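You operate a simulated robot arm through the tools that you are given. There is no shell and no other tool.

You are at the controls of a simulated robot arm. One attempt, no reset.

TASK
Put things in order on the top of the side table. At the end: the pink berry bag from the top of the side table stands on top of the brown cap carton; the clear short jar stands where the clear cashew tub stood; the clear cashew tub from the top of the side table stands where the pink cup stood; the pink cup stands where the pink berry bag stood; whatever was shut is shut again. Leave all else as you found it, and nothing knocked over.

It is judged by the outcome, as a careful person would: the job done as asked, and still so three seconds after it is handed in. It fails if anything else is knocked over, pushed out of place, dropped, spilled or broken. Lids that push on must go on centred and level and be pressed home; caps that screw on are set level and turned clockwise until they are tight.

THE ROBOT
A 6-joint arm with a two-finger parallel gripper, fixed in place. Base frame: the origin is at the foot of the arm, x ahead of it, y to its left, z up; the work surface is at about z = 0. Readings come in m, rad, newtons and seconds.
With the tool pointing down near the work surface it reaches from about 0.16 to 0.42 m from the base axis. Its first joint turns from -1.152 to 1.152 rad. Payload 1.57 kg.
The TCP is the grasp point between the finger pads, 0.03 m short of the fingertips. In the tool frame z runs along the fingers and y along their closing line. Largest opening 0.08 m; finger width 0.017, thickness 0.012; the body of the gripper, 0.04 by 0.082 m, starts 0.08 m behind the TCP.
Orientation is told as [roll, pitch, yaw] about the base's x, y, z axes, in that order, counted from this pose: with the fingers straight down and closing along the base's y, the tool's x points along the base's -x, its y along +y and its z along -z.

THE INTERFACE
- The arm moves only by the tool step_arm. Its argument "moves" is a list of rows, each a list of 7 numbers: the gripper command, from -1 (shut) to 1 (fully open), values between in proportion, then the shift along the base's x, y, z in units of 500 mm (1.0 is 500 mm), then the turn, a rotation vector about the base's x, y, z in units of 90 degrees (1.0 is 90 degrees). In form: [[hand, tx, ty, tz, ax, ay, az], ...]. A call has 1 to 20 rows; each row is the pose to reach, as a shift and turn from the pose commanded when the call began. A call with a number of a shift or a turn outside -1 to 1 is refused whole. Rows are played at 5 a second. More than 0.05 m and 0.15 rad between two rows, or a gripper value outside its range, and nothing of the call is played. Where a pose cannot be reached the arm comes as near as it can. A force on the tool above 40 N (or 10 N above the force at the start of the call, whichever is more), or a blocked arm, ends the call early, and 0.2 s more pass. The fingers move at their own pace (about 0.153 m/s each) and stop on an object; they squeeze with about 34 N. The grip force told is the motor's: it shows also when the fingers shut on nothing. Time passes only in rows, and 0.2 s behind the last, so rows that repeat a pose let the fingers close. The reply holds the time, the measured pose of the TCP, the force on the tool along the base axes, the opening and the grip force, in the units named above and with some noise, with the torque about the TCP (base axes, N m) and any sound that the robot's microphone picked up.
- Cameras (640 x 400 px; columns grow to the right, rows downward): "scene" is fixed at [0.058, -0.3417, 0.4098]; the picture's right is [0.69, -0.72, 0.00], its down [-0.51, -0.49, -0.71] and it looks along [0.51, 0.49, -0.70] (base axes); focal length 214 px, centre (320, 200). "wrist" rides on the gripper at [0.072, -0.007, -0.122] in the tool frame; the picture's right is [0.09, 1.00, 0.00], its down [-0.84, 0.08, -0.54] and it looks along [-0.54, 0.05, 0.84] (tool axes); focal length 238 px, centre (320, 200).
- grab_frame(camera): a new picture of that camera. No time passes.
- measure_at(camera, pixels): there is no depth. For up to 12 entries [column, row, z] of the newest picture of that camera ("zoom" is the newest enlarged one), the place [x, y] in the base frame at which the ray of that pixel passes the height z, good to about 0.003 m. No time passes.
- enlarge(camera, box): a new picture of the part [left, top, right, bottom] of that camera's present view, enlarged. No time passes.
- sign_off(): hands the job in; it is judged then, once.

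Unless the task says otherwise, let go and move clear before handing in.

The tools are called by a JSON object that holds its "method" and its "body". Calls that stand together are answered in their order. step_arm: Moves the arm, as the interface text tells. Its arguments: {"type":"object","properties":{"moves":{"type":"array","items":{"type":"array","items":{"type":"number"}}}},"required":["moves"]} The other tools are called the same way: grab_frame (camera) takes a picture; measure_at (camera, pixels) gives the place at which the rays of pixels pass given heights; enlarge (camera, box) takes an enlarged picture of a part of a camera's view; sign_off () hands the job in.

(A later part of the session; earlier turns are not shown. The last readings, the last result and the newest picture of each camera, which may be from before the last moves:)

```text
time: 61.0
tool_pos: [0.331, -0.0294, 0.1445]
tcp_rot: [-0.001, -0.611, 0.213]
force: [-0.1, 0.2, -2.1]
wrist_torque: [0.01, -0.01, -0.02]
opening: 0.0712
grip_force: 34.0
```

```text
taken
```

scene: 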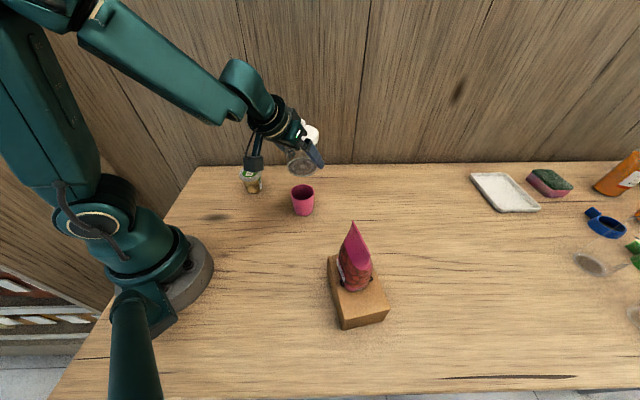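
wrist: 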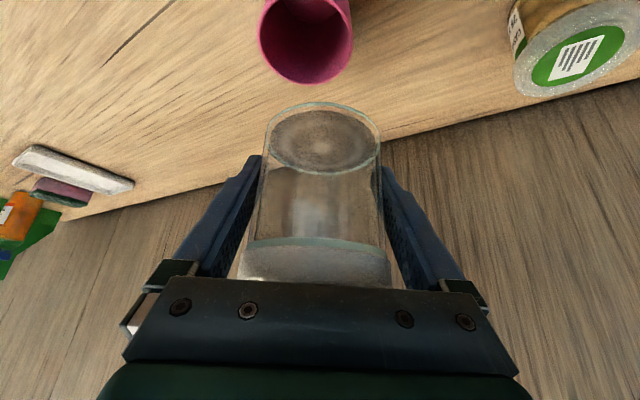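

Good. Last leg: to above the tub's old spot, TCP (0.3418,-0.1739), yaw −27°.

{"method": "step_arm", "body": {"moves": [[0.4, 0.002, -0.017, 0, 0, 0, -0.026], [0.4, 0.004, -0.046, 0, 0, 0, -0.069], [0.4, 0.006, -0.078, 0, 0, 0, -0.117], [0.4, 0.009, -0.111, 0, 0, 0, -0.167], [0.4, 0.012, -0.145, 0, 0, 0, -0.218], [0.4, 0.014, -0.178, 0, 0, 0, -0.269], [0.4, 0.016, -0.212, 0, 0, 0, -0.32], [0.4, 0.018, -0.245, 0, 0, 0, -0.369], [0.4, 0.02, -0.273, 0, 0, 0, -0.411], [0.4, 0.0216, -0.289, 0, 0, 0, -0.4354], [0.4, 0.0216, -0.289, 0, 0, 0, -0.4354]]}}

{"method": "grab_frame", "body": {"camera": "wrist"}}

{"method": "grab_frame", "body": {"camera": "scene"}}

```text
time: 63.4
tool_pos: [0.3402, -0.1733, 0.1447]
tcp_rot: [0.001, -0.61, -0.471]
force: [-0.4, 0.1, -2.3]
wrist_torque: [0.0, 0.0, 0.0]
opening: 0.0712
grip_force: 34.0
```

```text
taken
```

wrist: 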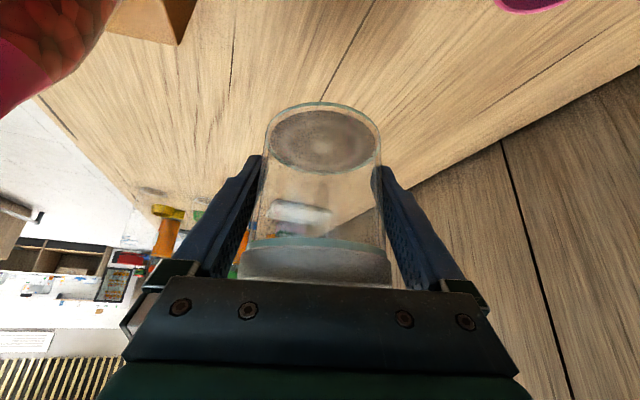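

```text
taken
```

scene: 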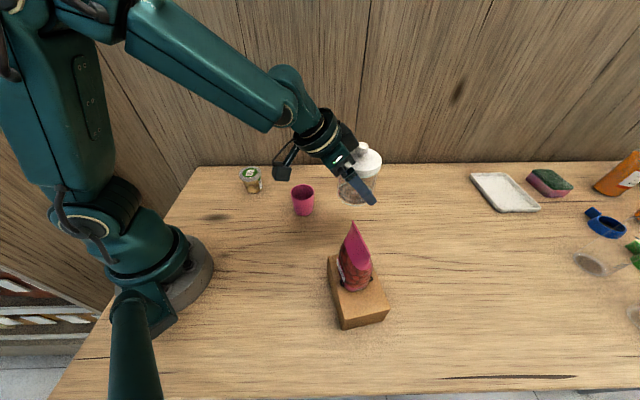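

Above the tub's old spot with the jar still firm. I'll lower it, slowing near the table.

{"method": "step_arm", "body": {"moves": [[0.4, 0.002, 0, -0.03, 0, 0, 0], [0.4, 0.002, 0, -0.07, 0, 0, 0], [0.4, 0.002, 0, -0.11, 0, 0, 0], [0.4, 0.002, 0, -0.15, 0, 0, 0], [0.4, 0.002, 0, -0.18, 0, 0, 0], [0.4, 0.002, 0, -0.2, 0, 0, 0], [0.4, 0.002, 0, -0.21, 0, 0, 0], [0.4, 0.002, 0, -0.215, 0, 0, 0], [0.4, 0.002, 0, -0.217, 0, 0, 0], [0.4, 0.002, 0, -0.217, 0, 0, 0]]}}

{"method": "grab_frame", "body": {"camera": "scene"}}

{"method": "enlarge", "body": {"camera": "scene", "box": [280, 120, 420, 260]}}

```text
time: 65.6
tool_pos: [0.3579, -0.1205, 0.0461]
tcp_rot: [-0.017, -0.606, -0.474]
force: [0.1, 0.2, -1.9]
wrist_torque: [0.0, 0.0, -0.01]
opening: 0.0713
grip_force: 33.9
out of reach, approached as far as the arm can: row 2, 3, 4, 5, 6, 7, 8, 9, 10
```

```text
taken
```

scene: 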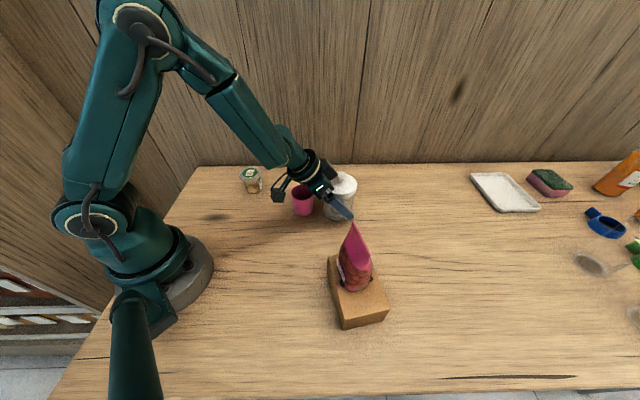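

```text
2.86 times, centred on (350, 190) of scene
```

zoom: 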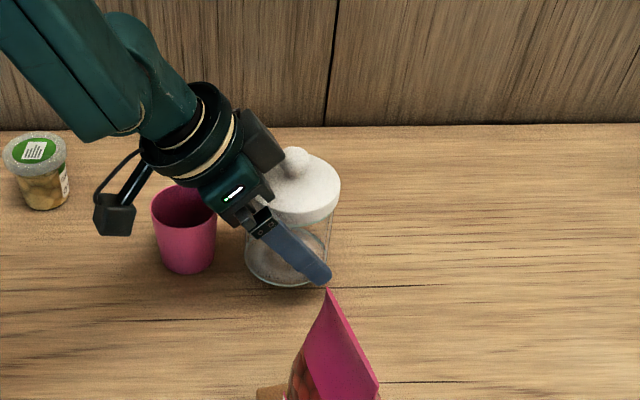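

Lowering failed: the arm hit a joint limit and drifted sideways to (0.358,-0.121); the jar is still held (0.0713 m, 34 N), nothing touched, and the cup is ~2.7 cm away. The wrist roll seems wound to its end, so I'll raise while turning back counter-clockwise, away from the limit.

{"method": "step_arm", "body": {"moves": [[0.4, 0, 0, 0.01, 0.0012, -0.0008, 0.044], [0.4, 0, 0, 0.04, 0.0023, -0.0015, 0.088], [0.4, 0, 0, 0.075, 0.0035, -0.0023, 0.132], [0.4, 0, 0, 0.11, 0.0046, -0.003, 0.176], [0.4, 0, 0, 0.145, 0.0058, -0.0038, 0.22], [0.4, 0, 0, 0.175, 0.0069, -0.0045, 0.264], [0.4, 0, 0, 0.196, 0.0081, -0.0053, 0.308], [0.4, 0, 0, 0.196, 0.0081, -0.0053, 0.308]]}}

{"method": "grab_frame", "body": {"camera": "wrist"}}

{"method": "grab_frame", "body": {"camera": "scene"}}

```text
time: 67.4
tool_pos: [0.3583, -0.1239, 0.1439]
tcp_rot: [0.016, -0.618, 0.002]
force: [-0.3, -0.2, -2.6]
wrist_torque: [-0.02, -0.01, -0.01]
opening: 0.0713
grip_force: 33.6
out of reach, approached as far as the arm can: row 1, 2, 3, 4, 5
```

```text
taken
```

wrist: 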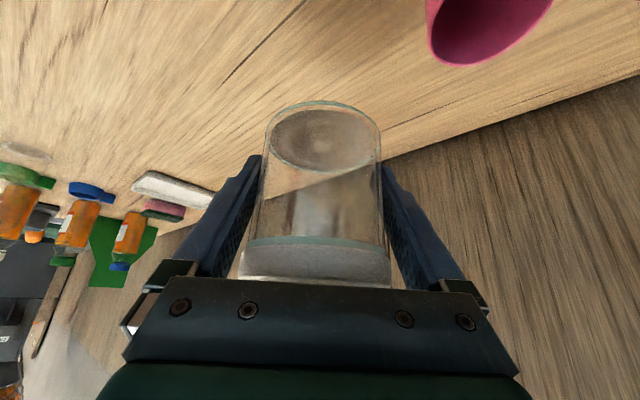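

```text
taken
```

scene: 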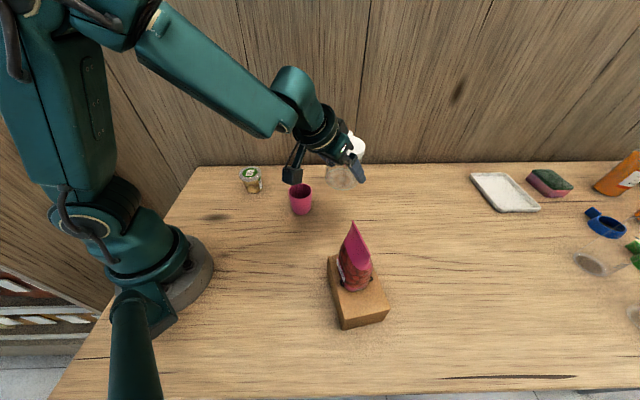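

Raised to z=0.144 and reachable again. The cup looks perhaps a pixel or two shifted (scene (301,199)); I'll check it closely.

{"method": "enlarge", "body": {"camera": "scene", "box": [240, 150, 360, 240]}}

{"method": "measure_at", "body": {"camera": "scene", "pixels": [[301, 214, 0.0]]}}

```text
4.44 times, centred on (300, 195) of scene
```

zoom: 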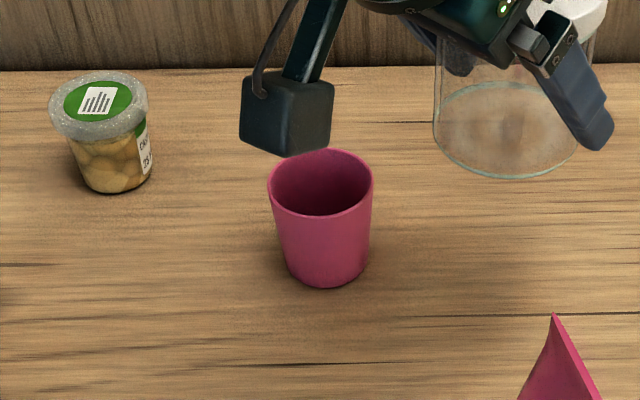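

```text
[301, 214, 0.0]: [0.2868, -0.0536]
```

To compare like with like, I'll re-take the same zoom box used before the raise.

{"method": "enlarge", "body": {"camera": "scene", "box": [280, 120, 420, 260]}}

```text
2.86 times, centred on (350, 190) of scene
```

zoom: 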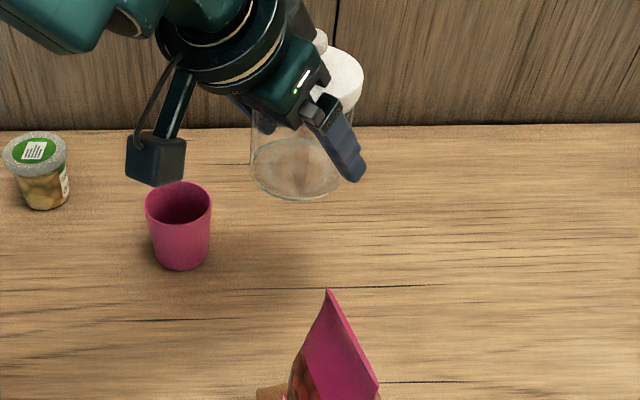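

The cup was nudged about 7 mm toward +y during that recovery; it's upright, and I'll put it back exactly later. The jar is unharmed in the hand. I'll take the jar to a free patch near (0.345,0.05) to set it down and re-grip it with the wrist unwound; first leg at height.

{"method": "step_arm", "body": {"moves": [[0.4, -0.001, 0.01, 0, -0.001, 0.0001, 0.04], [0.4, -0.002, 0.028, 0, -0.002, 0.0002, 0.09], [0.4, -0.004, 0.046, 0, -0.003, 0.0002, 0.145], [0.4, -0.006, 0.064, 0, -0.004, 0.0003, 0.2], [0.4, -0.008, 0.083, 0, -0.005, 0.0004, 0.256], [0.4, -0.01, 0.102, 0, -0.006, 0.0005, 0.312], [0.4, -0.012, 0.121, 0, -0.007, 0.0006, 0.368], [0.4, -0.014, 0.139, 0, -0.008, 0.0007, 0.422], [0.4, -0.0155, 0.156, 0, -0.009, 0.0008, 0.476], [0.4, -0.0166, 0.168, 0, -0.0097, 0.0008, 0.5225], [0.4, -0.0166, 0.168, 0, -0.0097, 0.0008, 0.5225]]}}

{"method": "grab_frame", "body": {"camera": "wrist"}}

{"method": "grab_frame", "body": {"camera": "scene"}}

```text
time: 69.8
tool_pos: [0.3501, -0.0375, 0.1442]
tcp_rot: [0.002, -0.608, 0.834]
force: [-0.3, 0.7, -2.8]
wrist_torque: [0.01, 0.01, 0.02]
opening: 0.0712
grip_force: 34.2
```

```text
taken
```

wrist: 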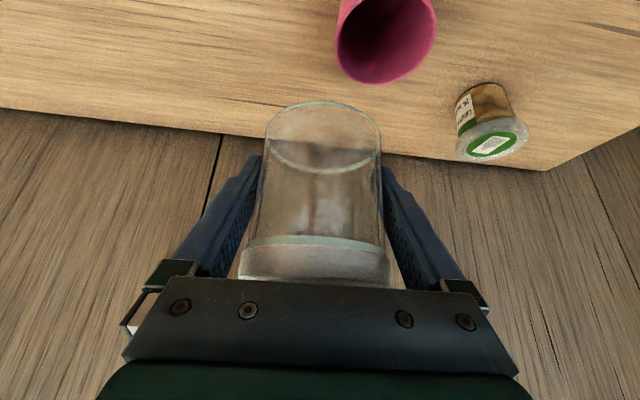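

```text
taken
```

scene: 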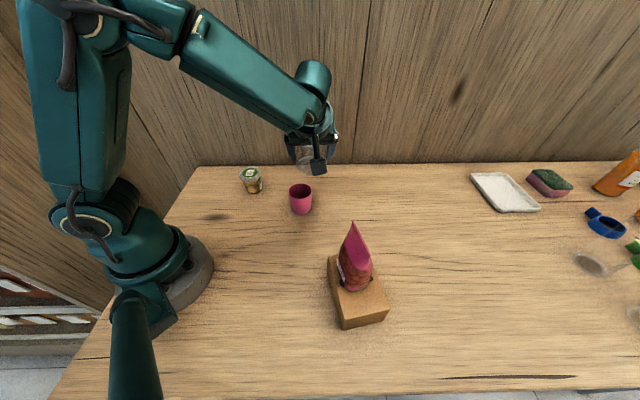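

Everything's steady. Second leg: to (0.345,0.0475) with yaw 95°, still at height.

{"method": "step_arm", "body": {"moves": [[0.4, -0.0006, 0.01, 0, 0, 0, 0.04], [0.4, -0.0016, 0.028, 0, 0, 0, 0.09], [0.4, -0.0027, 0.046, 0, 0, 0, 0.145], [0.4, -0.0038, 0.065, 0, 0, 0, 0.2], [0.4, -0.0049, 0.084, 0, 0, 0, 0.256], [0.4, -0.006, 0.103, 0, 0, 0, 0.312], [0.4, -0.0071, 0.122, 0, 0, 0, 0.368], [0.4, -0.0082, 0.14, 0, 0, 0, 0.423], [0.4, -0.0092, 0.158, 0, 0, 0, 0.478], [0.4, -0.0098, 0.17, 0, 0, 0, 0.5246], [0.4, -0.0098, 0.17, 0, 0, 0, 0.5246]]}}

{"method": "grab_frame", "body": {"camera": "wrist"}}

{"method": "grab_frame", "body": {"camera": "scene"}}

```text
time: 72.2
tool_pos: [0.3448, 0.0468, 0.1436]
tcp_rot: [0.003, -0.612, 1.655]
force: [-0.5, 0.0, -2.2]
wrist_torque: [-0.03, -0.01, -0.01]
opening: 0.0711
grip_force: 33.8
```

```text
taken
```

wrist: 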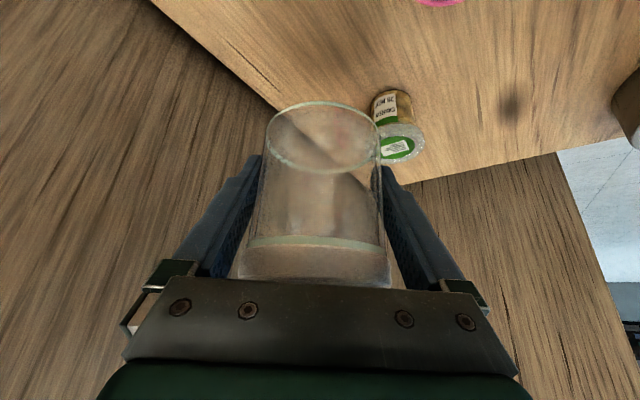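

```text
taken
```

scene: 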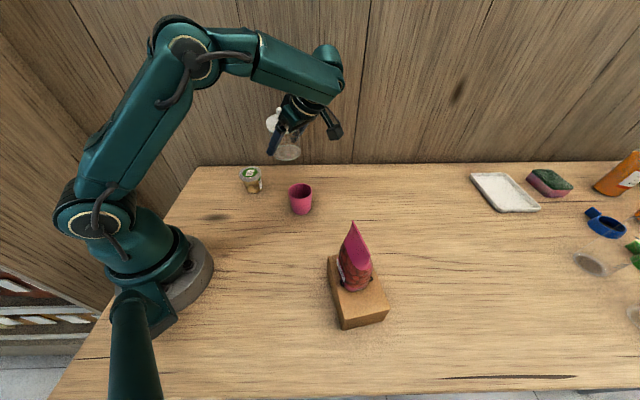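

Clear space below. Lowering in two stages, first 6 cm, checking that the arm tracks.

{"method": "step_arm", "body": {"moves": [[0.4, 0, 0, -0.02, 0, 0, 0], [0.4, 0, 0, -0.045, 0, 0, 0], [0.4, 0, 0, -0.07, 0, 0, 0], [0.4, 0, 0, -0.095, 0, 0, 0], [0.4, 0, 0, -0.12, 0, 0, 0], [0.4, 0, 0, -0.12, 0, 0, 0]]}}

{"method": "grab_frame", "body": {"camera": "scene"}}

```text
time: 73.6
tool_pos: [0.3447, 0.047, 0.085]
tcp_rot: [0.001, -0.61, 1.657]
force: [0.3, 0.1, -2.1]
wrist_torque: [-0.02, 0.01, 0.0]
opening: 0.0712
grip_force: 34.1
```

```text
taken
```

scene: 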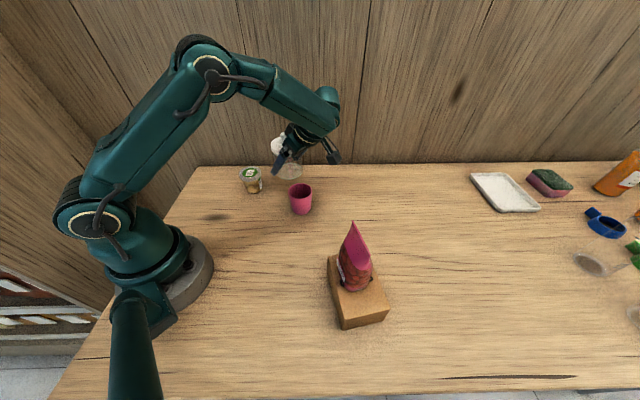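

Tracking well. Lowering to just above the table.

{"method": "step_arm", "body": {"moves": [[0.4, 0, 0, -0.025, 0, 0, 0], [0.4, 0, 0, -0.05, 0, 0, 0], [0.4, 0, 0, -0.072, 0, 0, 0], [0.4, 0, 0, -0.086, 0, 0, 0], [0.4, 0, 0, -0.093, 0, 0, 0], [0.4, 0, 0, -0.096, 0, 0, 0], [0.4, 0, 0, -0.096, 0, 0, 0]]}}

{"method": "enlarge", "body": {"camera": "scene", "box": [230, 110, 370, 230]}}

```text
time: 75.2
tool_pos: [0.3456, 0.0464, 0.0367]
tcp_rot: [0.002, -0.608, 1.658]
force: [0.3, 0.2, -2.0]
wrist_torque: [0.0, 0.01, 0.0]
opening: 0.0712
grip_force: 34.2
```

```text
3.33 times, centred on (300, 170) of scene
```

zoom: 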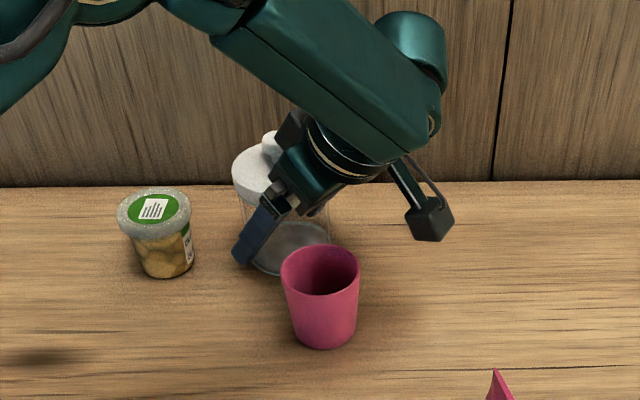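

Still about a millimetre or two above the table (force unchanged). Lowering in half-millimetre steps.

{"method": "step_arm", "body": {"moves": [[0.4, 0, 0, -0.001, 0, 0, 0], [0.4, 0, 0, -0.002, 0, 0, 0], [0.4, 0, 0, -0.003, 0, 0, 0], [0.4, 0, 0, -0.003, 0, 0, 0]]}}

```text
time: 76.2
tool_pos: [0.3445, 0.0463, 0.0354]
tcp_rot: [-0.001, -0.61, 1.656]
force: [0.6, 1.3, 7.4]
wrist_torque: [0.26, -0.03, -0.08]
opening: 0.0713
grip_force: 34.5
```

Touchdown at 7.4 N. Opening slowly to full.

{"method": "step_arm", "body": {"moves": [[0.7, 0, 0, 0, 0, 0, 0], [0.8, 0, 0, 0, 0, 0, 0], [0.86, 0, 0, 0, 0, 0, 0], [0.93, 0, 0, 0, 0, 0, 0], [1, 0, 0, 0, 0, 0, 0], [1, 0, 0, 0, 0, 0, 0]]}}

{"method": "grab_frame", "body": {"camera": "wrist"}}

{"method": "enlarge", "body": {"camera": "scene", "box": [230, 110, 370, 230]}}

```text
time: 77.6
tool_pos: [0.3454, 0.046, 0.036]
tcp_rot: [0.003, -0.609, 1.654]
force: [-0.6, 0.1, 0.0]
wrist_torque: [0.0, -0.04, 0.0]
opening: 0.08
grip_force: 0.0
```

```text
taken
```

wrist: 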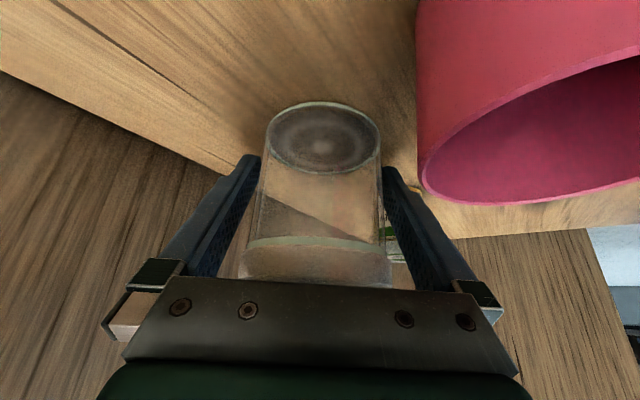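

```text
3.33 times, centred on (300, 170) of scene
```

zoom: 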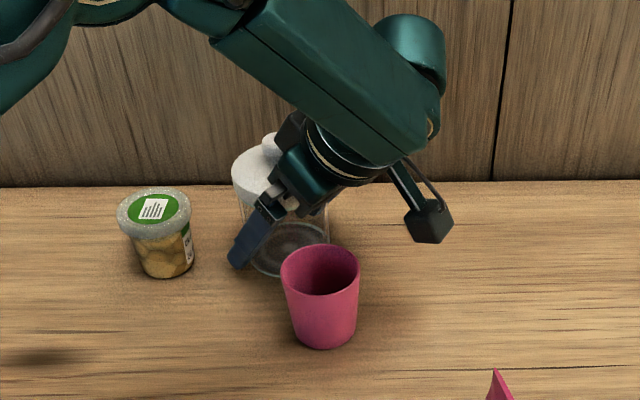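

The jar stands on its own with its lid on. Backing straight out along the tool axis, then up.

{"method": "step_arm", "body": {"moves": [[1, 0.0015, -0.0172, 0.0246, 0, 0, 0], [1, 0.003, -0.0343, 0.0491, 0, 0, 0], [1, 0.0045, -0.0515, 0.0737, 0, 0, 0], [1, 0.006, -0.0687, 0.0983, 0, 0, 0], [1, 0.0075, -0.0858, 0.1228, 0, 0, 0], [1, 0.009, -0.103, 0.1474, 0, 0, 0], [1, 0.009, -0.103, 0.22, 0, 0, 0], [1, 0.009, -0.103, 0.27, 0, 0, 0], [1, 0.009, -0.103, 0.27, 0, 0, 0]]}}

{"method": "grab_frame", "body": {"camera": "wrist"}}

{"method": "grab_frame", "body": {"camera": "scene"}}

```text
time: 79.6
tool_pos: [0.3472, -0.0061, 0.1704]
tcp_rot: [0.001, -0.608, 1.657]
force: [0.4, 0.1, 0.3]
wrist_torque: [0.0, 0.0, 0.02]
opening: 0.08
grip_force: 0.0
```

```text
taken
```

wrist: 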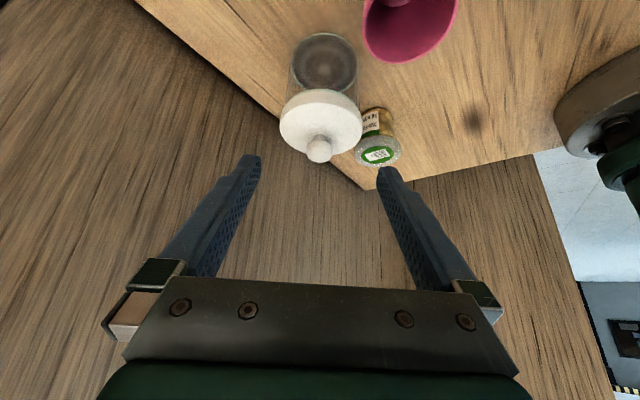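

```text
taken
```

scene: 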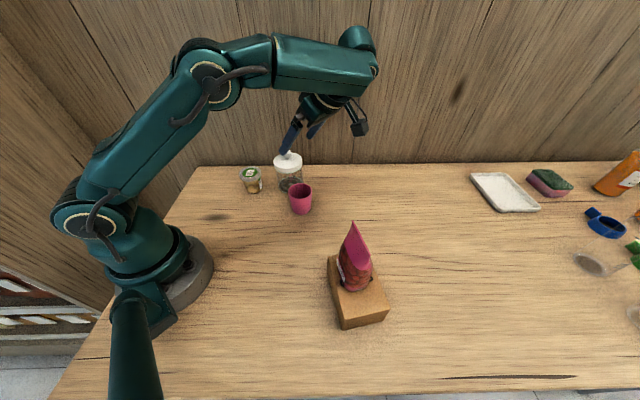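

The jar stands at the free patch. Now I'll unwind the wrist in free air: raise, tilt the tool up toward horizontal while swinging it from +y toward straight ahead, in stages.

{"method": "step_arm", "body": {"moves": [[1, 0.0, 0.0, 0.04, 0, 0, 0], [1, 0.004, -0.005, 0.07, 0.0396, -0.0088, -0.0546], [1, 0.008, -0.01, 0.085, 0.0792, -0.0176, -0.1092], [1, 0.012, -0.014, 0.0992, 0.1188, -0.0264, -0.1638], [1, 0.016, -0.018, 0.0992, 0.1583, -0.0352, -0.2183], [1, 0.019, -0.022, 0.0992, 0.1979, -0.044, -0.2729], [1, 0.023, -0.025, 0.0992, 0.2375, -0.0528, -0.3275], [1, 0.0256, -0.0278, 0.0992, 0.2771, -0.0616, -0.3821], [1, 0.0256, -0.0278, 0.0992, 0.2771, -0.0616, -0.3821]]}}

{"method": "grab_frame", "body": {"camera": "scene"}}

```text
time: 81.6
tool_pos: [0.3617, -0.0187, 0.2204]
tcp_rot: [0.002, -1.049, 1.044]
force: [-0.1, 0.3, -0.1]
wrist_torque: [-0.01, 0.02, 0.0]
opening: 0.08
grip_force: 0.2
```

```text
taken
```

scene: 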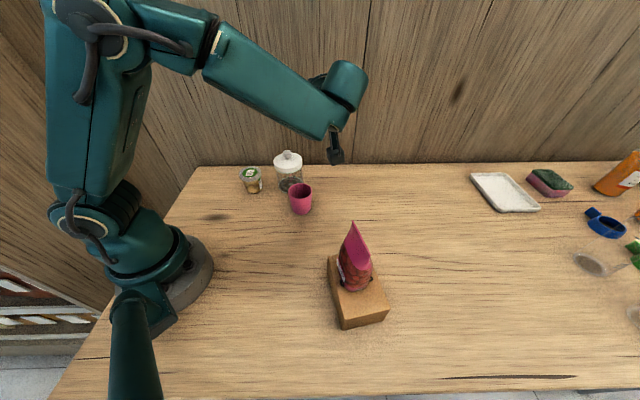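

Reached (tilt 60°, yaw 60°). Continuing the unwinding swing toward straight ahead.

{"method": "step_arm", "body": {"moves": [[1, 0.006, -0.0005, 0, 0.012, -0.0144, -0.0736], [1, 0.012, -0.001, 0, 0.024, -0.0288, -0.1471], [1, 0.018, -0.0015, 0, 0.0361, -0.0432, -0.2207], [1, 0.024, -0.002, 0, 0.0481, -0.0575, -0.2943], [1, 0.03, -0.0023, 0, 0.0601, -0.0719, -0.3678], [1, 0.0366, -0.0026, 0, 0.0721, -0.0863, -0.4414], [1, 0.0366, -0.0026, 0, 0.0721, -0.0863, -0.4414]]}}

{"method": "grab_frame", "body": {"camera": "scene"}}

```text
time: 83.2
tool_pos: [0.3806, -0.0202, 0.2197]
tcp_rot: [0.0, -1.221, 0.352]
force: [0.3, 0.3, 0.9]
wrist_torque: [-0.02, 0.02, -0.01]
opening: 0.0799
grip_force: 0.0
```

```text
taken
```

scene: 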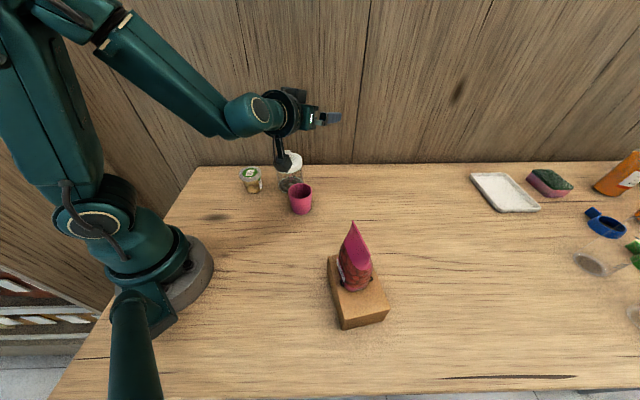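

The wrist is unwound (the joint cap faces the camera again at (262,108)). Now I'll line up with the jar's bearing (8°), then reduce the tilt in-plane.

{"method": "step_arm", "body": {"moves": [[1, -0.0035, 0.0365, 0, 0, 0, -0.0336], [1, -0.007, 0.073, 0, 0, 0, -0.0673], [1, -0.0105, 0.11, 0, 0, 0, -0.1009], [1, -0.0142, 0.1462, 0, 0, 0, -0.1345], [1, -0.0142, 0.1462, 0, 0, 0, -0.1345]]}}

{"method": "step_arm", "body": {"moves": [[1, -0.0255, -0.0036, 0, -0.0091, 0.0641, 0], [1, -0.051, -0.0072, 0, -0.0181, 0.1282, 0], [1, -0.0765, -0.0108, 0, -0.0272, 0.1923, 0], [1, -0.102, -0.0144, 0, -0.0363, 0.2563, 0], [1, -0.1275, -0.018, 0, -0.0453, 0.3204, 0], [1, -0.153, -0.0216, 0, -0.0544, 0.3845, 0], [1, -0.153, -0.0216, 0, -0.0544, 0.3845, 0]]}}

{"method": "grab_frame", "body": {"camera": "wrist"}}

{"method": "grab_frame", "body": {"camera": "scene"}}

```text
time: 84.4
tool_pos: [0.3726, 0.053, 0.2193]
tcp_rot: [0.001, -1.224, 0.141]
force: [-0.5, 1.0, 1.0]
wrist_torque: [0.02, -0.02, -0.01]
opening: 0.0798
grip_force: 0.0
```

```text
time: 86.0
tool_pos: [0.2971, 0.0431, 0.2189]
tcp_rot: [0.0, -0.611, 0.139]
force: [-0.5, -1.3, 0.5]
wrist_torque: [0.04, 0.02, 0.01]
opening: 0.08
grip_force: 0.1
out of reach, approached as far as the arm can: row 2, 3, 4, 5
```

```text
taken
```

wrist: 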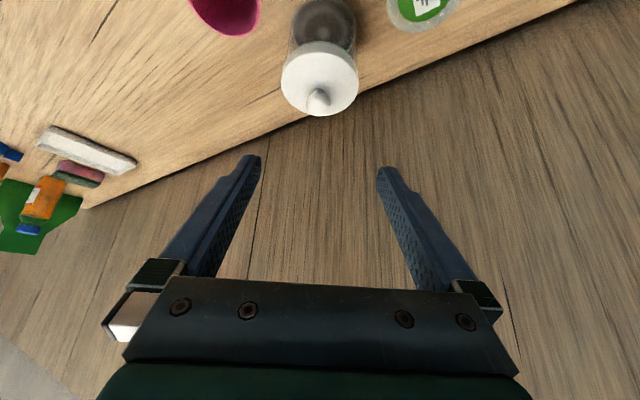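

```text
taken
```

scene: 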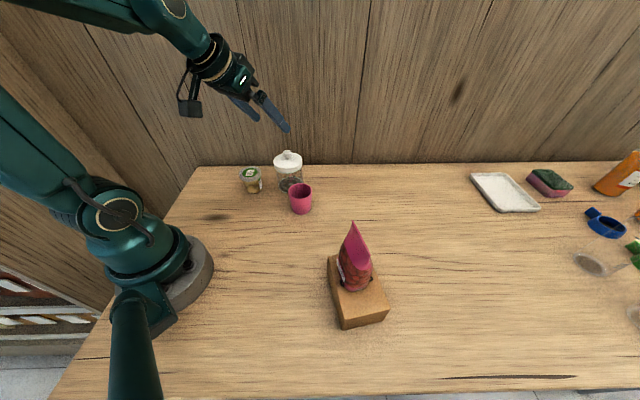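

In position behind the jar (wrist (320,75), centred), tilt 35°, in-plane. I'll drop to z≈0.15 and measure the jar's exact position.

{"method": "step_arm", "body": {"moves": [[1, 0, 0, -0.045, 0, 0, 0], [1, 0, 0, -0.09, 0, 0, 0], [1, 0, 0, -0.135, 0, 0, 0], [1, 0, 0, -0.135, 0, 0, 0]]}}

{"method": "enlarge", "body": {"camera": "wrist", "box": [250, 40, 390, 180]}}

```text
time: 87.0
tool_pos: [0.2967, 0.0432, 0.1505]
tcp_rot: [0.0, -0.613, 0.14]
force: [-0.8, 0.0, -1.0]
wrist_torque: [0.0, -0.01, -0.01]
opening: 0.0799
grip_force: 0.1
```

```text
2.86 times, centred on (320, 110) of wrist
```

zoom: 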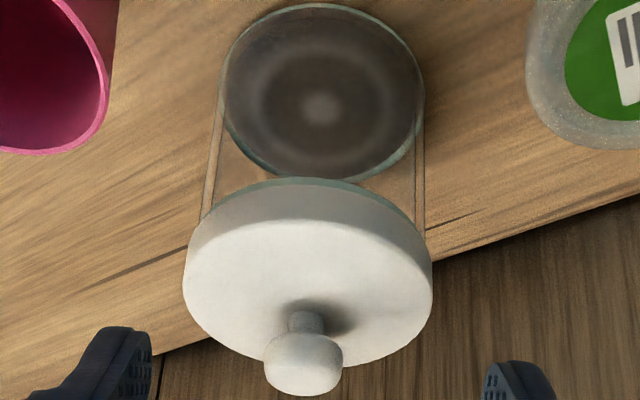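

Jar base ellipse (220–425, 4–183) and lid (183–433) are clear; measuring the centre.

{"method": "measure_at", "body": {"camera": "zoom", "pixels": [[322, 94, 0.0], [220, 95, 0.0], [425, 95, 0.0], [318, 4, 0.0], [326, 183, 0.0], [183, 280, 0.083], [433, 282, 0.083]]}}

```text
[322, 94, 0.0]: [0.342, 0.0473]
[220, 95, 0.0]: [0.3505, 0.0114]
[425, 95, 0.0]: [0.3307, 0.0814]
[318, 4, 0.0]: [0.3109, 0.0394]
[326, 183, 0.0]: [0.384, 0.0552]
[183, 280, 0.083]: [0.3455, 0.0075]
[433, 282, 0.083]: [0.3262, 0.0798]
```

The jar is about 3.5 mm to the tool's right-hand side; I'll correct that while descending to the start of the approach line.

{"method": "step_arm", "body": {"moves": [[1, 0.0003, -0.002, -0.033, 0, 0, 0], [1, 0.0006, -0.005, -0.067, 0, 0, 0], [1, 0.001, -0.007, -0.101, 0, 0, 0], [1, 0.001, -0.007, -0.101, 0, 0, 0]]}}

{"method": "grab_frame", "body": {"camera": "wrist"}}

{"method": "enlarge", "body": {"camera": "wrist", "box": [240, 60, 400, 260]}}

{"method": "enlarge", "body": {"camera": "scene", "box": [200, 60, 360, 230]}}

```text
time: 88.0
tool_pos: [0.2996, 0.0385, 0.1346]
tcp_rot: [0.002, -0.606, 0.139]
force: [0.4, -0.1, 0.4]
wrist_torque: [-0.02, 0.05, -0.04]
opening: 0.0799
grip_force: 0.0
out of reach, approached as far as the arm can: row 1, 2, 3, 4
```

```text
taken
```

wrist: 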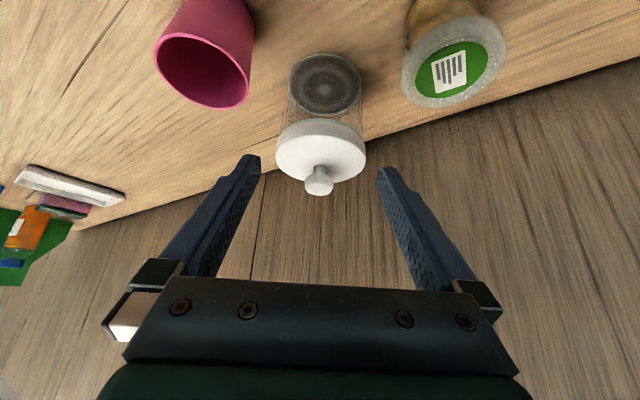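

```text
2.00 times, centred on (320, 160) of wrist
```

zoom: 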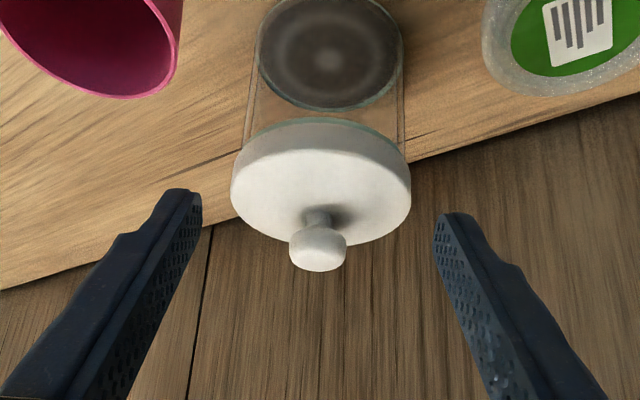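

```text
2.35 times, centred on (280, 145) of scene
```

zoom: 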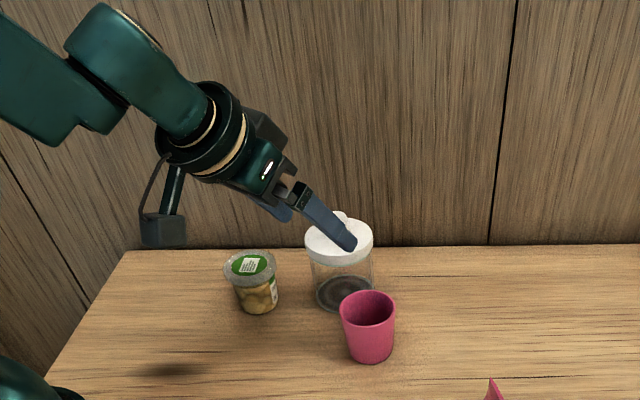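

The arm balks here because the tool is nearly in line with the forearm (wrist singularity); nothing was touched. I'll raise, then swing to yaw 43° with a 50° tilt, which stays well clear of that alignment, as it did for the tub.

{"method": "step_arm", "body": {"moves": [[1, 0, 0, 0.04, 0, 0, 0], [1, 0, 0, 0.08, 0, 0, 0], [1, -0.0024, -0.0135, 0.08, 0.0124, -0.026, 0.0645], [1, -0.0048, -0.027, 0.08, 0.0247, -0.052, 0.129], [1, -0.0072, -0.0406, 0.08, 0.0371, -0.078, 0.1935], [1, -0.0096, -0.0541, 0.08, 0.0495, -0.1039, 0.258], [1, -0.012, -0.0677, 0.08, 0.0618, -0.1299, 0.3225], [1, -0.0144, -0.0812, 0.08, 0.0742, -0.1559, 0.387], [1, -0.0144, -0.0812, 0.08, 0.0742, -0.1559, 0.387]]}}

{"method": "grab_frame", "body": {"camera": "wrist"}}

{"method": "grab_frame", "body": {"camera": "scene"}}

```text
time: 90.0
tool_pos: [0.2925, -0.0022, 0.1746]
tcp_rot: [0.0, -0.88, 0.752]
force: [-0.1, 0.0, -1.0]
wrist_torque: [0.03, -0.01, 0.02]
opening: 0.0799
grip_force: 0.1
out of reach, approached as far as the arm can: row 1
```

```text
taken
```

wrist: 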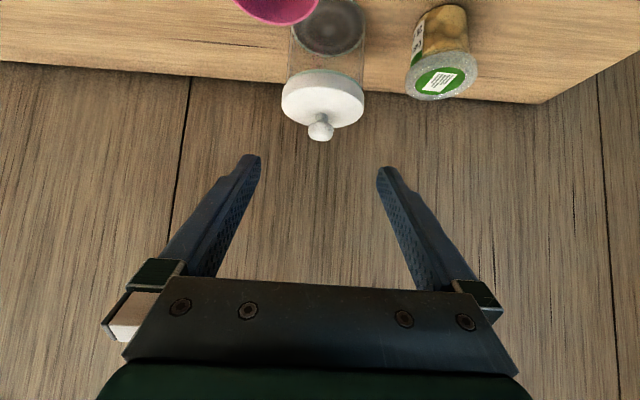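

```text
taken
```

scene: 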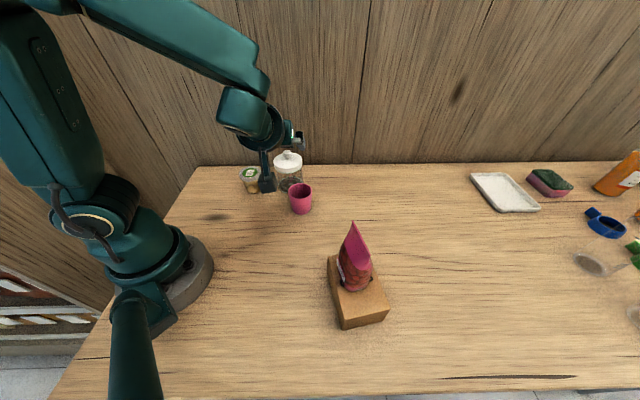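

Good pose. A 45° tilt gives more room over the cup, so I'll trim the tilt to 45°, drop to z≈0.13 on the approach bearing and measure the jar again.

{"method": "step_arm", "body": {"moves": [[1, 0.0038, 0.0038, -0.03, -0.0413, 0.0441, 0], [1, 0.0076, 0.0076, -0.06, -0.0413, 0.0441, 0], [1, 0.0076, 0.0076, -0.09, -0.0413, 0.0441, 0], [1, 0.0076, 0.0076, -0.09, -0.0413, 0.0441, 0]]}}

{"method": "grab_frame", "body": {"camera": "wrist"}}

{"method": "enlarge", "body": {"camera": "wrist", "box": [250, 40, 390, 200]}}

```text
time: 91.0
tool_pos: [0.2969, 0.0013, 0.1292]
tcp_rot: [0.0, -0.784, 0.753]
force: [-0.4, -0.1, -0.3]
wrist_torque: [0.01, -0.02, 0.01]
opening: 0.08
grip_force: 0.1
```

```text
taken
```

wrist: 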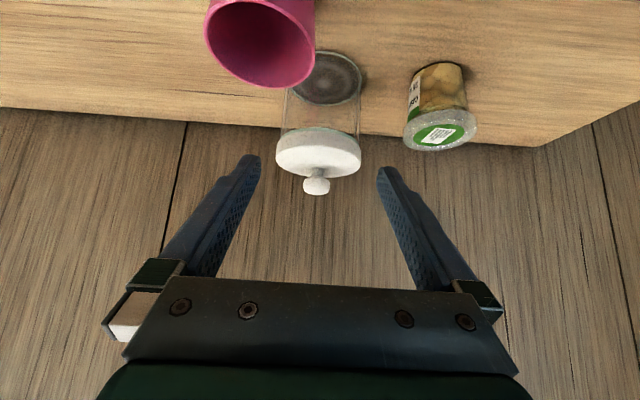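

```text
2.50 times, centred on (320, 120) of wrist
```

zoom: 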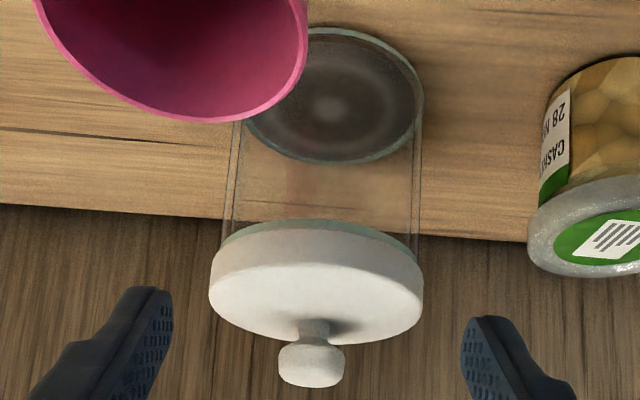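

Lateral centring is within 1 mm now. I'll check the distance along the approach direction from the base ellipse.

{"method": "measure_at", "body": {"camera": "zoom", "pixels": [[330, 163, 0.0], [345, 28, 0.0], [424, 105, 0.0], [328, 108, 0.003], [209, 285, 0.08], [423, 292, 0.08], [307, 95, 0.062], [45, 20, 0.062], [180, 120, 0.062]]}}

```text
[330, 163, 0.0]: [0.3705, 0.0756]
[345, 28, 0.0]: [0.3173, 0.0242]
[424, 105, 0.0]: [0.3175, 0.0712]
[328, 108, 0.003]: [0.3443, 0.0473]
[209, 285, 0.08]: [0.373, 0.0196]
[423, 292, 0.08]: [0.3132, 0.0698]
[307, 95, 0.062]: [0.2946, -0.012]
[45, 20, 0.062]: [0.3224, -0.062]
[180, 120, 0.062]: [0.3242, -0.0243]
```

Jar centre (0.344,0.048), cup now at about (0.302,-0.040). Turning the approach to yaw 36° keeps the hand and camera farther from the cup; I'll do that and drop to the start of the approach line.

{"method": "step_arm", "body": {"moves": [[1, -0.0132, 0.0152, 0, 0, 0, -0.0783], [1, -0.0132, 0.0152, -0.03, 0, 0, -0.0783], [1, -0.0132, 0.0152, -0.0652, 0, 0, -0.0783], [1, -0.0132, 0.0152, -0.0652, 0, 0, -0.0783]]}}

{"method": "grab_frame", "body": {"camera": "wrist"}}

{"method": "enlarge", "body": {"camera": "wrist", "box": [240, 60, 400, 260]}}

{"method": "enlarge", "body": {"camera": "scene", "box": [200, 60, 360, 230]}}

```text
time: 92.0
tool_pos: [0.2887, 0.009, 0.0969]
tcp_rot: [0.0, -0.785, 0.63]
force: [-0.3, 0.1, -0.3]
wrist_torque: [0.02, 0.02, 0.0]
opening: 0.08
grip_force: 0.2
```

```text
taken
```

wrist: 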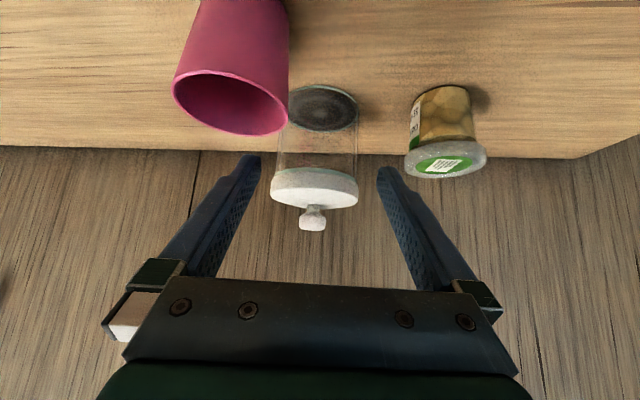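

```text
2.00 times, centred on (320, 160) of wrist
```

zoom: 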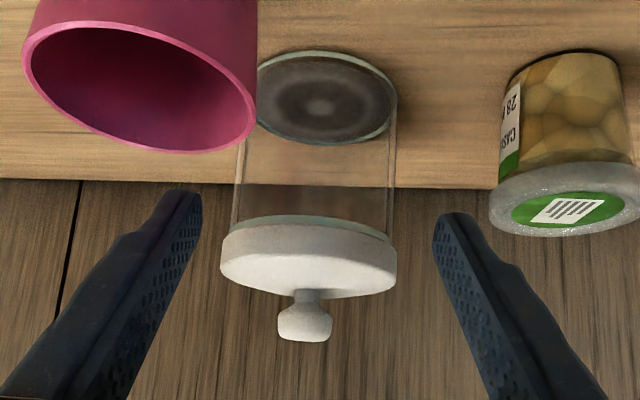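

```text
2.35 times, centred on (280, 145) of scene
```

zoom: 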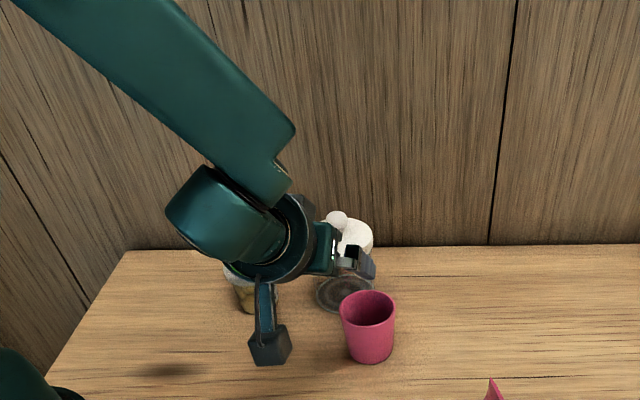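

Jar is ~2 mm to the left in view; I'll correct that and go halfway in along the tool axis.

{"method": "step_arm", "body": {"moves": [[1, 0.0026, -0.0036, 0, 0, 0, 0], [1, 0.0157, 0.0059, -0.016, 0, 0, 0], [1, 0.0288, 0.0155, -0.032, 0, 0, 0], [1, 0.0418, 0.025, -0.048, 0, 0, 0], [1, 0.0549, 0.0345, -0.0639, 0, 0, 0], [1, 0.0549, 0.0345, -0.0639, 0, 0, 0]]}}

{"method": "grab_frame", "body": {"camera": "wrist"}}

{"method": "enlarge", "body": {"camera": "scene", "box": [200, 60, 360, 230]}}

```text
time: 93.4
tool_pos: [0.3162, 0.0262, 0.0661]
tcp_rot: [0.0, -0.784, 0.63]
force: [0.1, 0.9, 0.6]
wrist_torque: [0.0, -0.03, 0.01]
opening: 0.0798
grip_force: 0.0
```

```text
taken
```

wrist: 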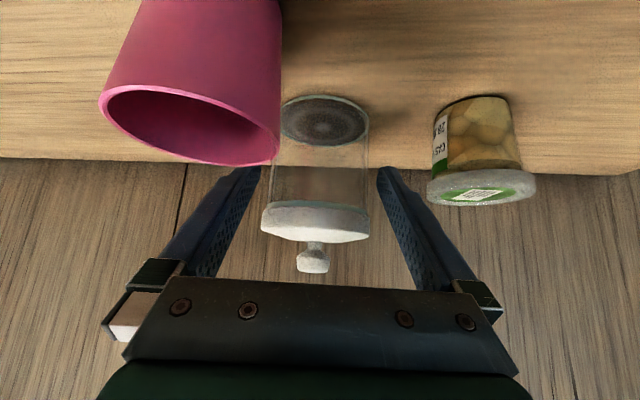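

```text
2.35 times, centred on (280, 145) of scene
```

zoom: 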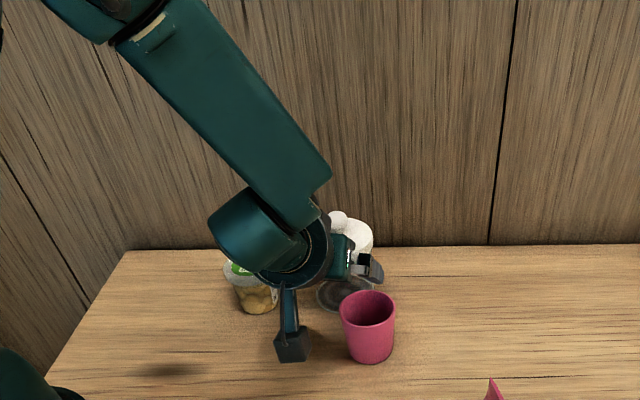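

Centred within 1 mm. Completing the approach.

{"method": "step_arm", "body": {"moves": [[1, 0.0131, 0.0095, -0.016, 0, 0, 0], [1, 0.0262, 0.019, -0.032, 0, 0, 0], [1, 0.0392, 0.0286, -0.048, 0, 0, 0], [1, 0.0523, 0.0381, -0.0639, 0, 0, 0], [1, 0.0523, 0.0381, -0.0639, 0, 0, 0]]}}

{"method": "grab_frame", "body": {"camera": "wrist"}}

{"method": "enlarge", "body": {"camera": "scene", "box": [200, 60, 360, 230]}}

```text
time: 94.6
tool_pos: [0.3438, 0.0455, 0.0334]
tcp_rot: [-0.001, -0.783, 0.632]
force: [-0.1, 0.2, 0.2]
wrist_torque: [0.01, 0.02, -0.04]
opening: 0.0798
grip_force: 0.0
```

```text
taken
```

wrist: 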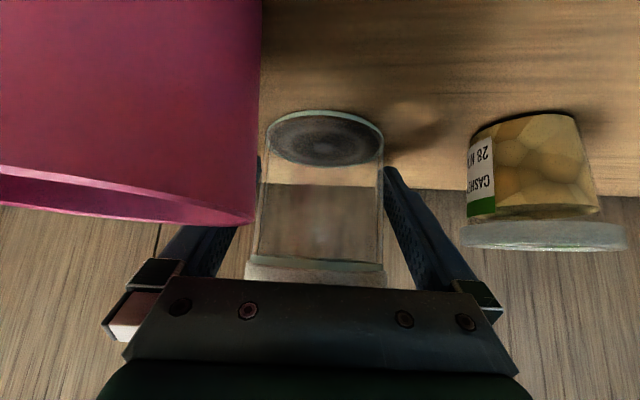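

```text
2.35 times, centred on (280, 145) of scene
```

zoom: 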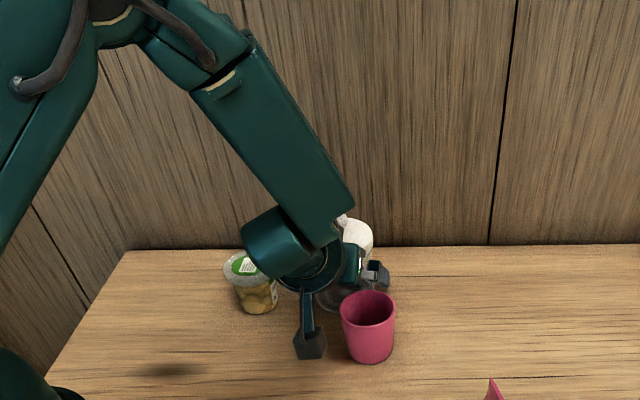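

No contact; the jar sits between the fingers (258–383). Closing gently.

{"method": "step_arm", "body": {"moves": [[0.92, 0, 0, 0, 0, 0, 0], [0.86, 0, 0, 0, 0, 0, 0], [0.8, 0, 0, 0, 0, 0, 0], [0.7, 0, 0, 0, 0, 0, 0], [0.5, 0, 0, 0, 0, 0, 0], [0.5, 0, 0, 0, 0, 0, 0]]}}

{"method": "grab_frame", "body": {"camera": "wrist"}}

```text
time: 96.0
tool_pos: [0.3453, 0.0444, 0.0335]
tcp_rot: [0.0, -0.783, 0.629]
force: [0.6, 1.2, 0.9]
wrist_torque: [0.03, -0.06, 0.01]
opening: 0.0703
grip_force: 34.2
```

```text
taken
```

wrist: 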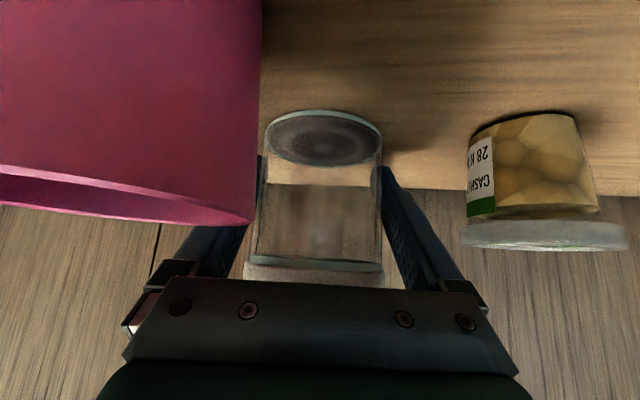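

Gripped at 0.0703 m, 34 N. Lifting 1.5 cm to test.

{"method": "step_arm", "body": {"moves": [[0.3, 0, 0, 0.004, 0, 0, 0], [0.3, 0, 0, 0.01, 0, 0, 0], [0.3, 0, 0, 0.02, 0, 0, 0], [0.3, 0, 0, 0.03, 0, 0, 0], [0.3, 0, 0, 0.03, 0, 0, 0]]}}

{"method": "grab_frame", "body": {"camera": "wrist"}}

{"method": "enlarge", "body": {"camera": "scene", "box": [200, 60, 360, 230]}}

```text
time: 97.2
tool_pos: [0.3432, 0.0442, 0.0484]
tcp_rot: [-0.001, -0.783, 0.629]
force: [0.4, -0.6, -2.3]
wrist_torque: [0.01, 0.01, -0.03]
opening: 0.0704
grip_force: 34.2
```

```text
taken
```

wrist: 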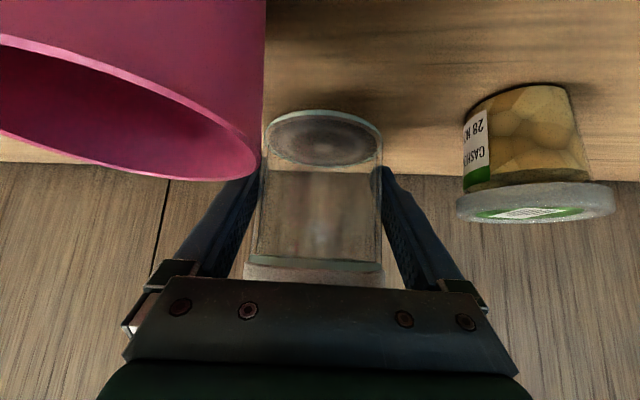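

```text
2.35 times, centred on (280, 145) of scene
```

zoom: 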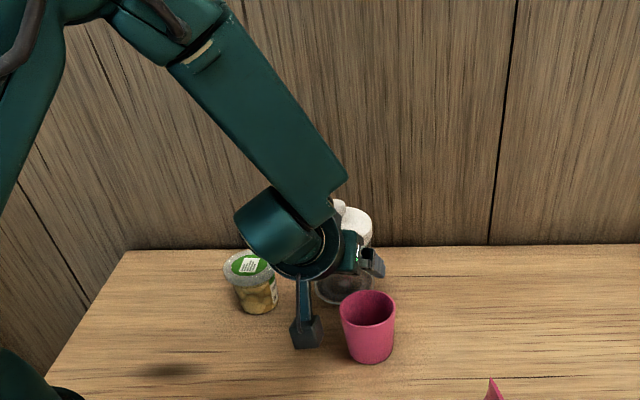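

Lift is clean. I'll raise to z≈0.113, just enough for the jar's base to clear the cup.

{"method": "step_arm", "body": {"moves": [[0.3, 0, 0, 0.02, 0, 0, 0], [0.3, 0, 0, 0.045, 0, 0, 0], [0.3, 0, 0, 0.075, 0, 0, 0], [0.3, 0, 0, 0.105, 0, 0, 0], [0.3, 0, 0, 0.13, 0, 0, 0], [0.3, 0, 0, 0.13, 0, 0, 0]]}}

{"method": "grab_frame", "body": {"camera": "scene"}}

```text
time: 98.6
tool_pos: [0.3439, 0.0442, 0.1141]
tcp_rot: [0.001, -0.785, 0.631]
force: [-1.3, -1.1, -2.9]
wrist_torque: [0.04, 0.04, -0.02]
opening: 0.0704
grip_force: 33.8
```

```text
taken
```

scene: 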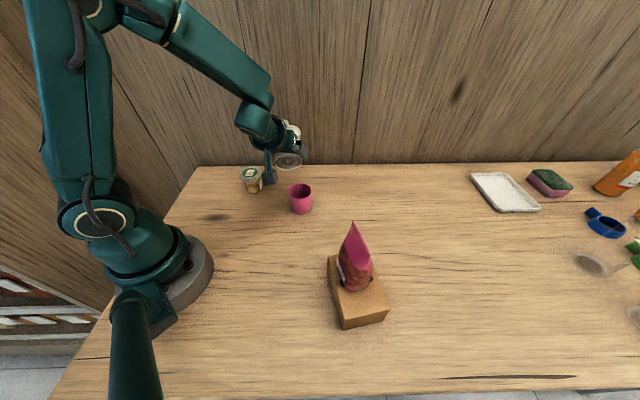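

Tracking perfectly. Next, around the far side of the cup to (0.372,-0.03), yaw 14°.

{"method": "step_arm", "body": {"moves": [[0.3, 0.007, -0.012, 0, 0, 0, -0.025], [0.3, 0.017, -0.034, 0, 0, 0, -0.062], [0.3, 0.027, -0.06, 0, 0, 0, -0.103], [0.3, 0.037, -0.087, 0, 0, 0, -0.147], [0.3, 0.046, -0.113, 0, 0, 0, -0.19], [0.3, 0.0525, -0.135, 0, 0, 0, -0.226], [0.3, 0.0562, -0.1484, 0, 0, 0, -0.2464], [0.3, 0.0562, -0.1484, 0, 0, 0, -0.2464]]}}

{"method": "grab_frame", "body": {"camera": "scene"}}

{"method": "grab_frame", "body": {"camera": "wrist"}}

```text
time: 100.4
tool_pos: [0.3717, -0.0293, 0.1144]
tcp_rot: [0.001, -0.786, 0.242]
force: [0.0, -0.9, -2.7]
wrist_torque: [0.0, -0.01, -0.04]
opening: 0.0706
grip_force: 33.4
```

```text
taken
```

scene: 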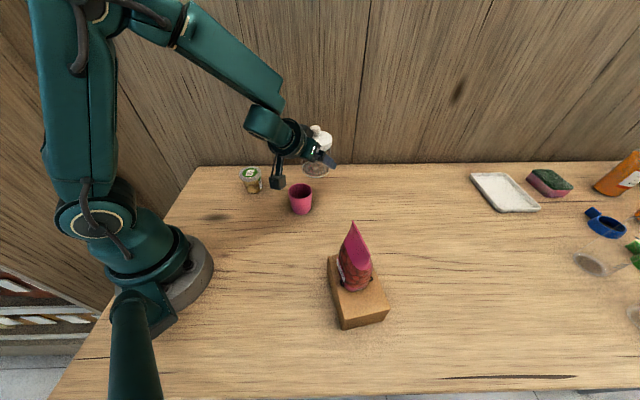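

```text
taken
```

wrist: 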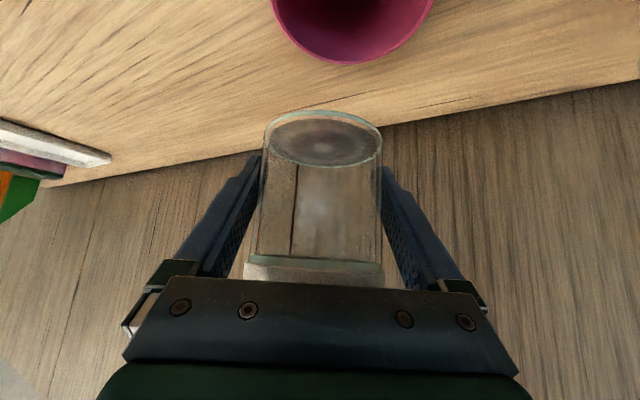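

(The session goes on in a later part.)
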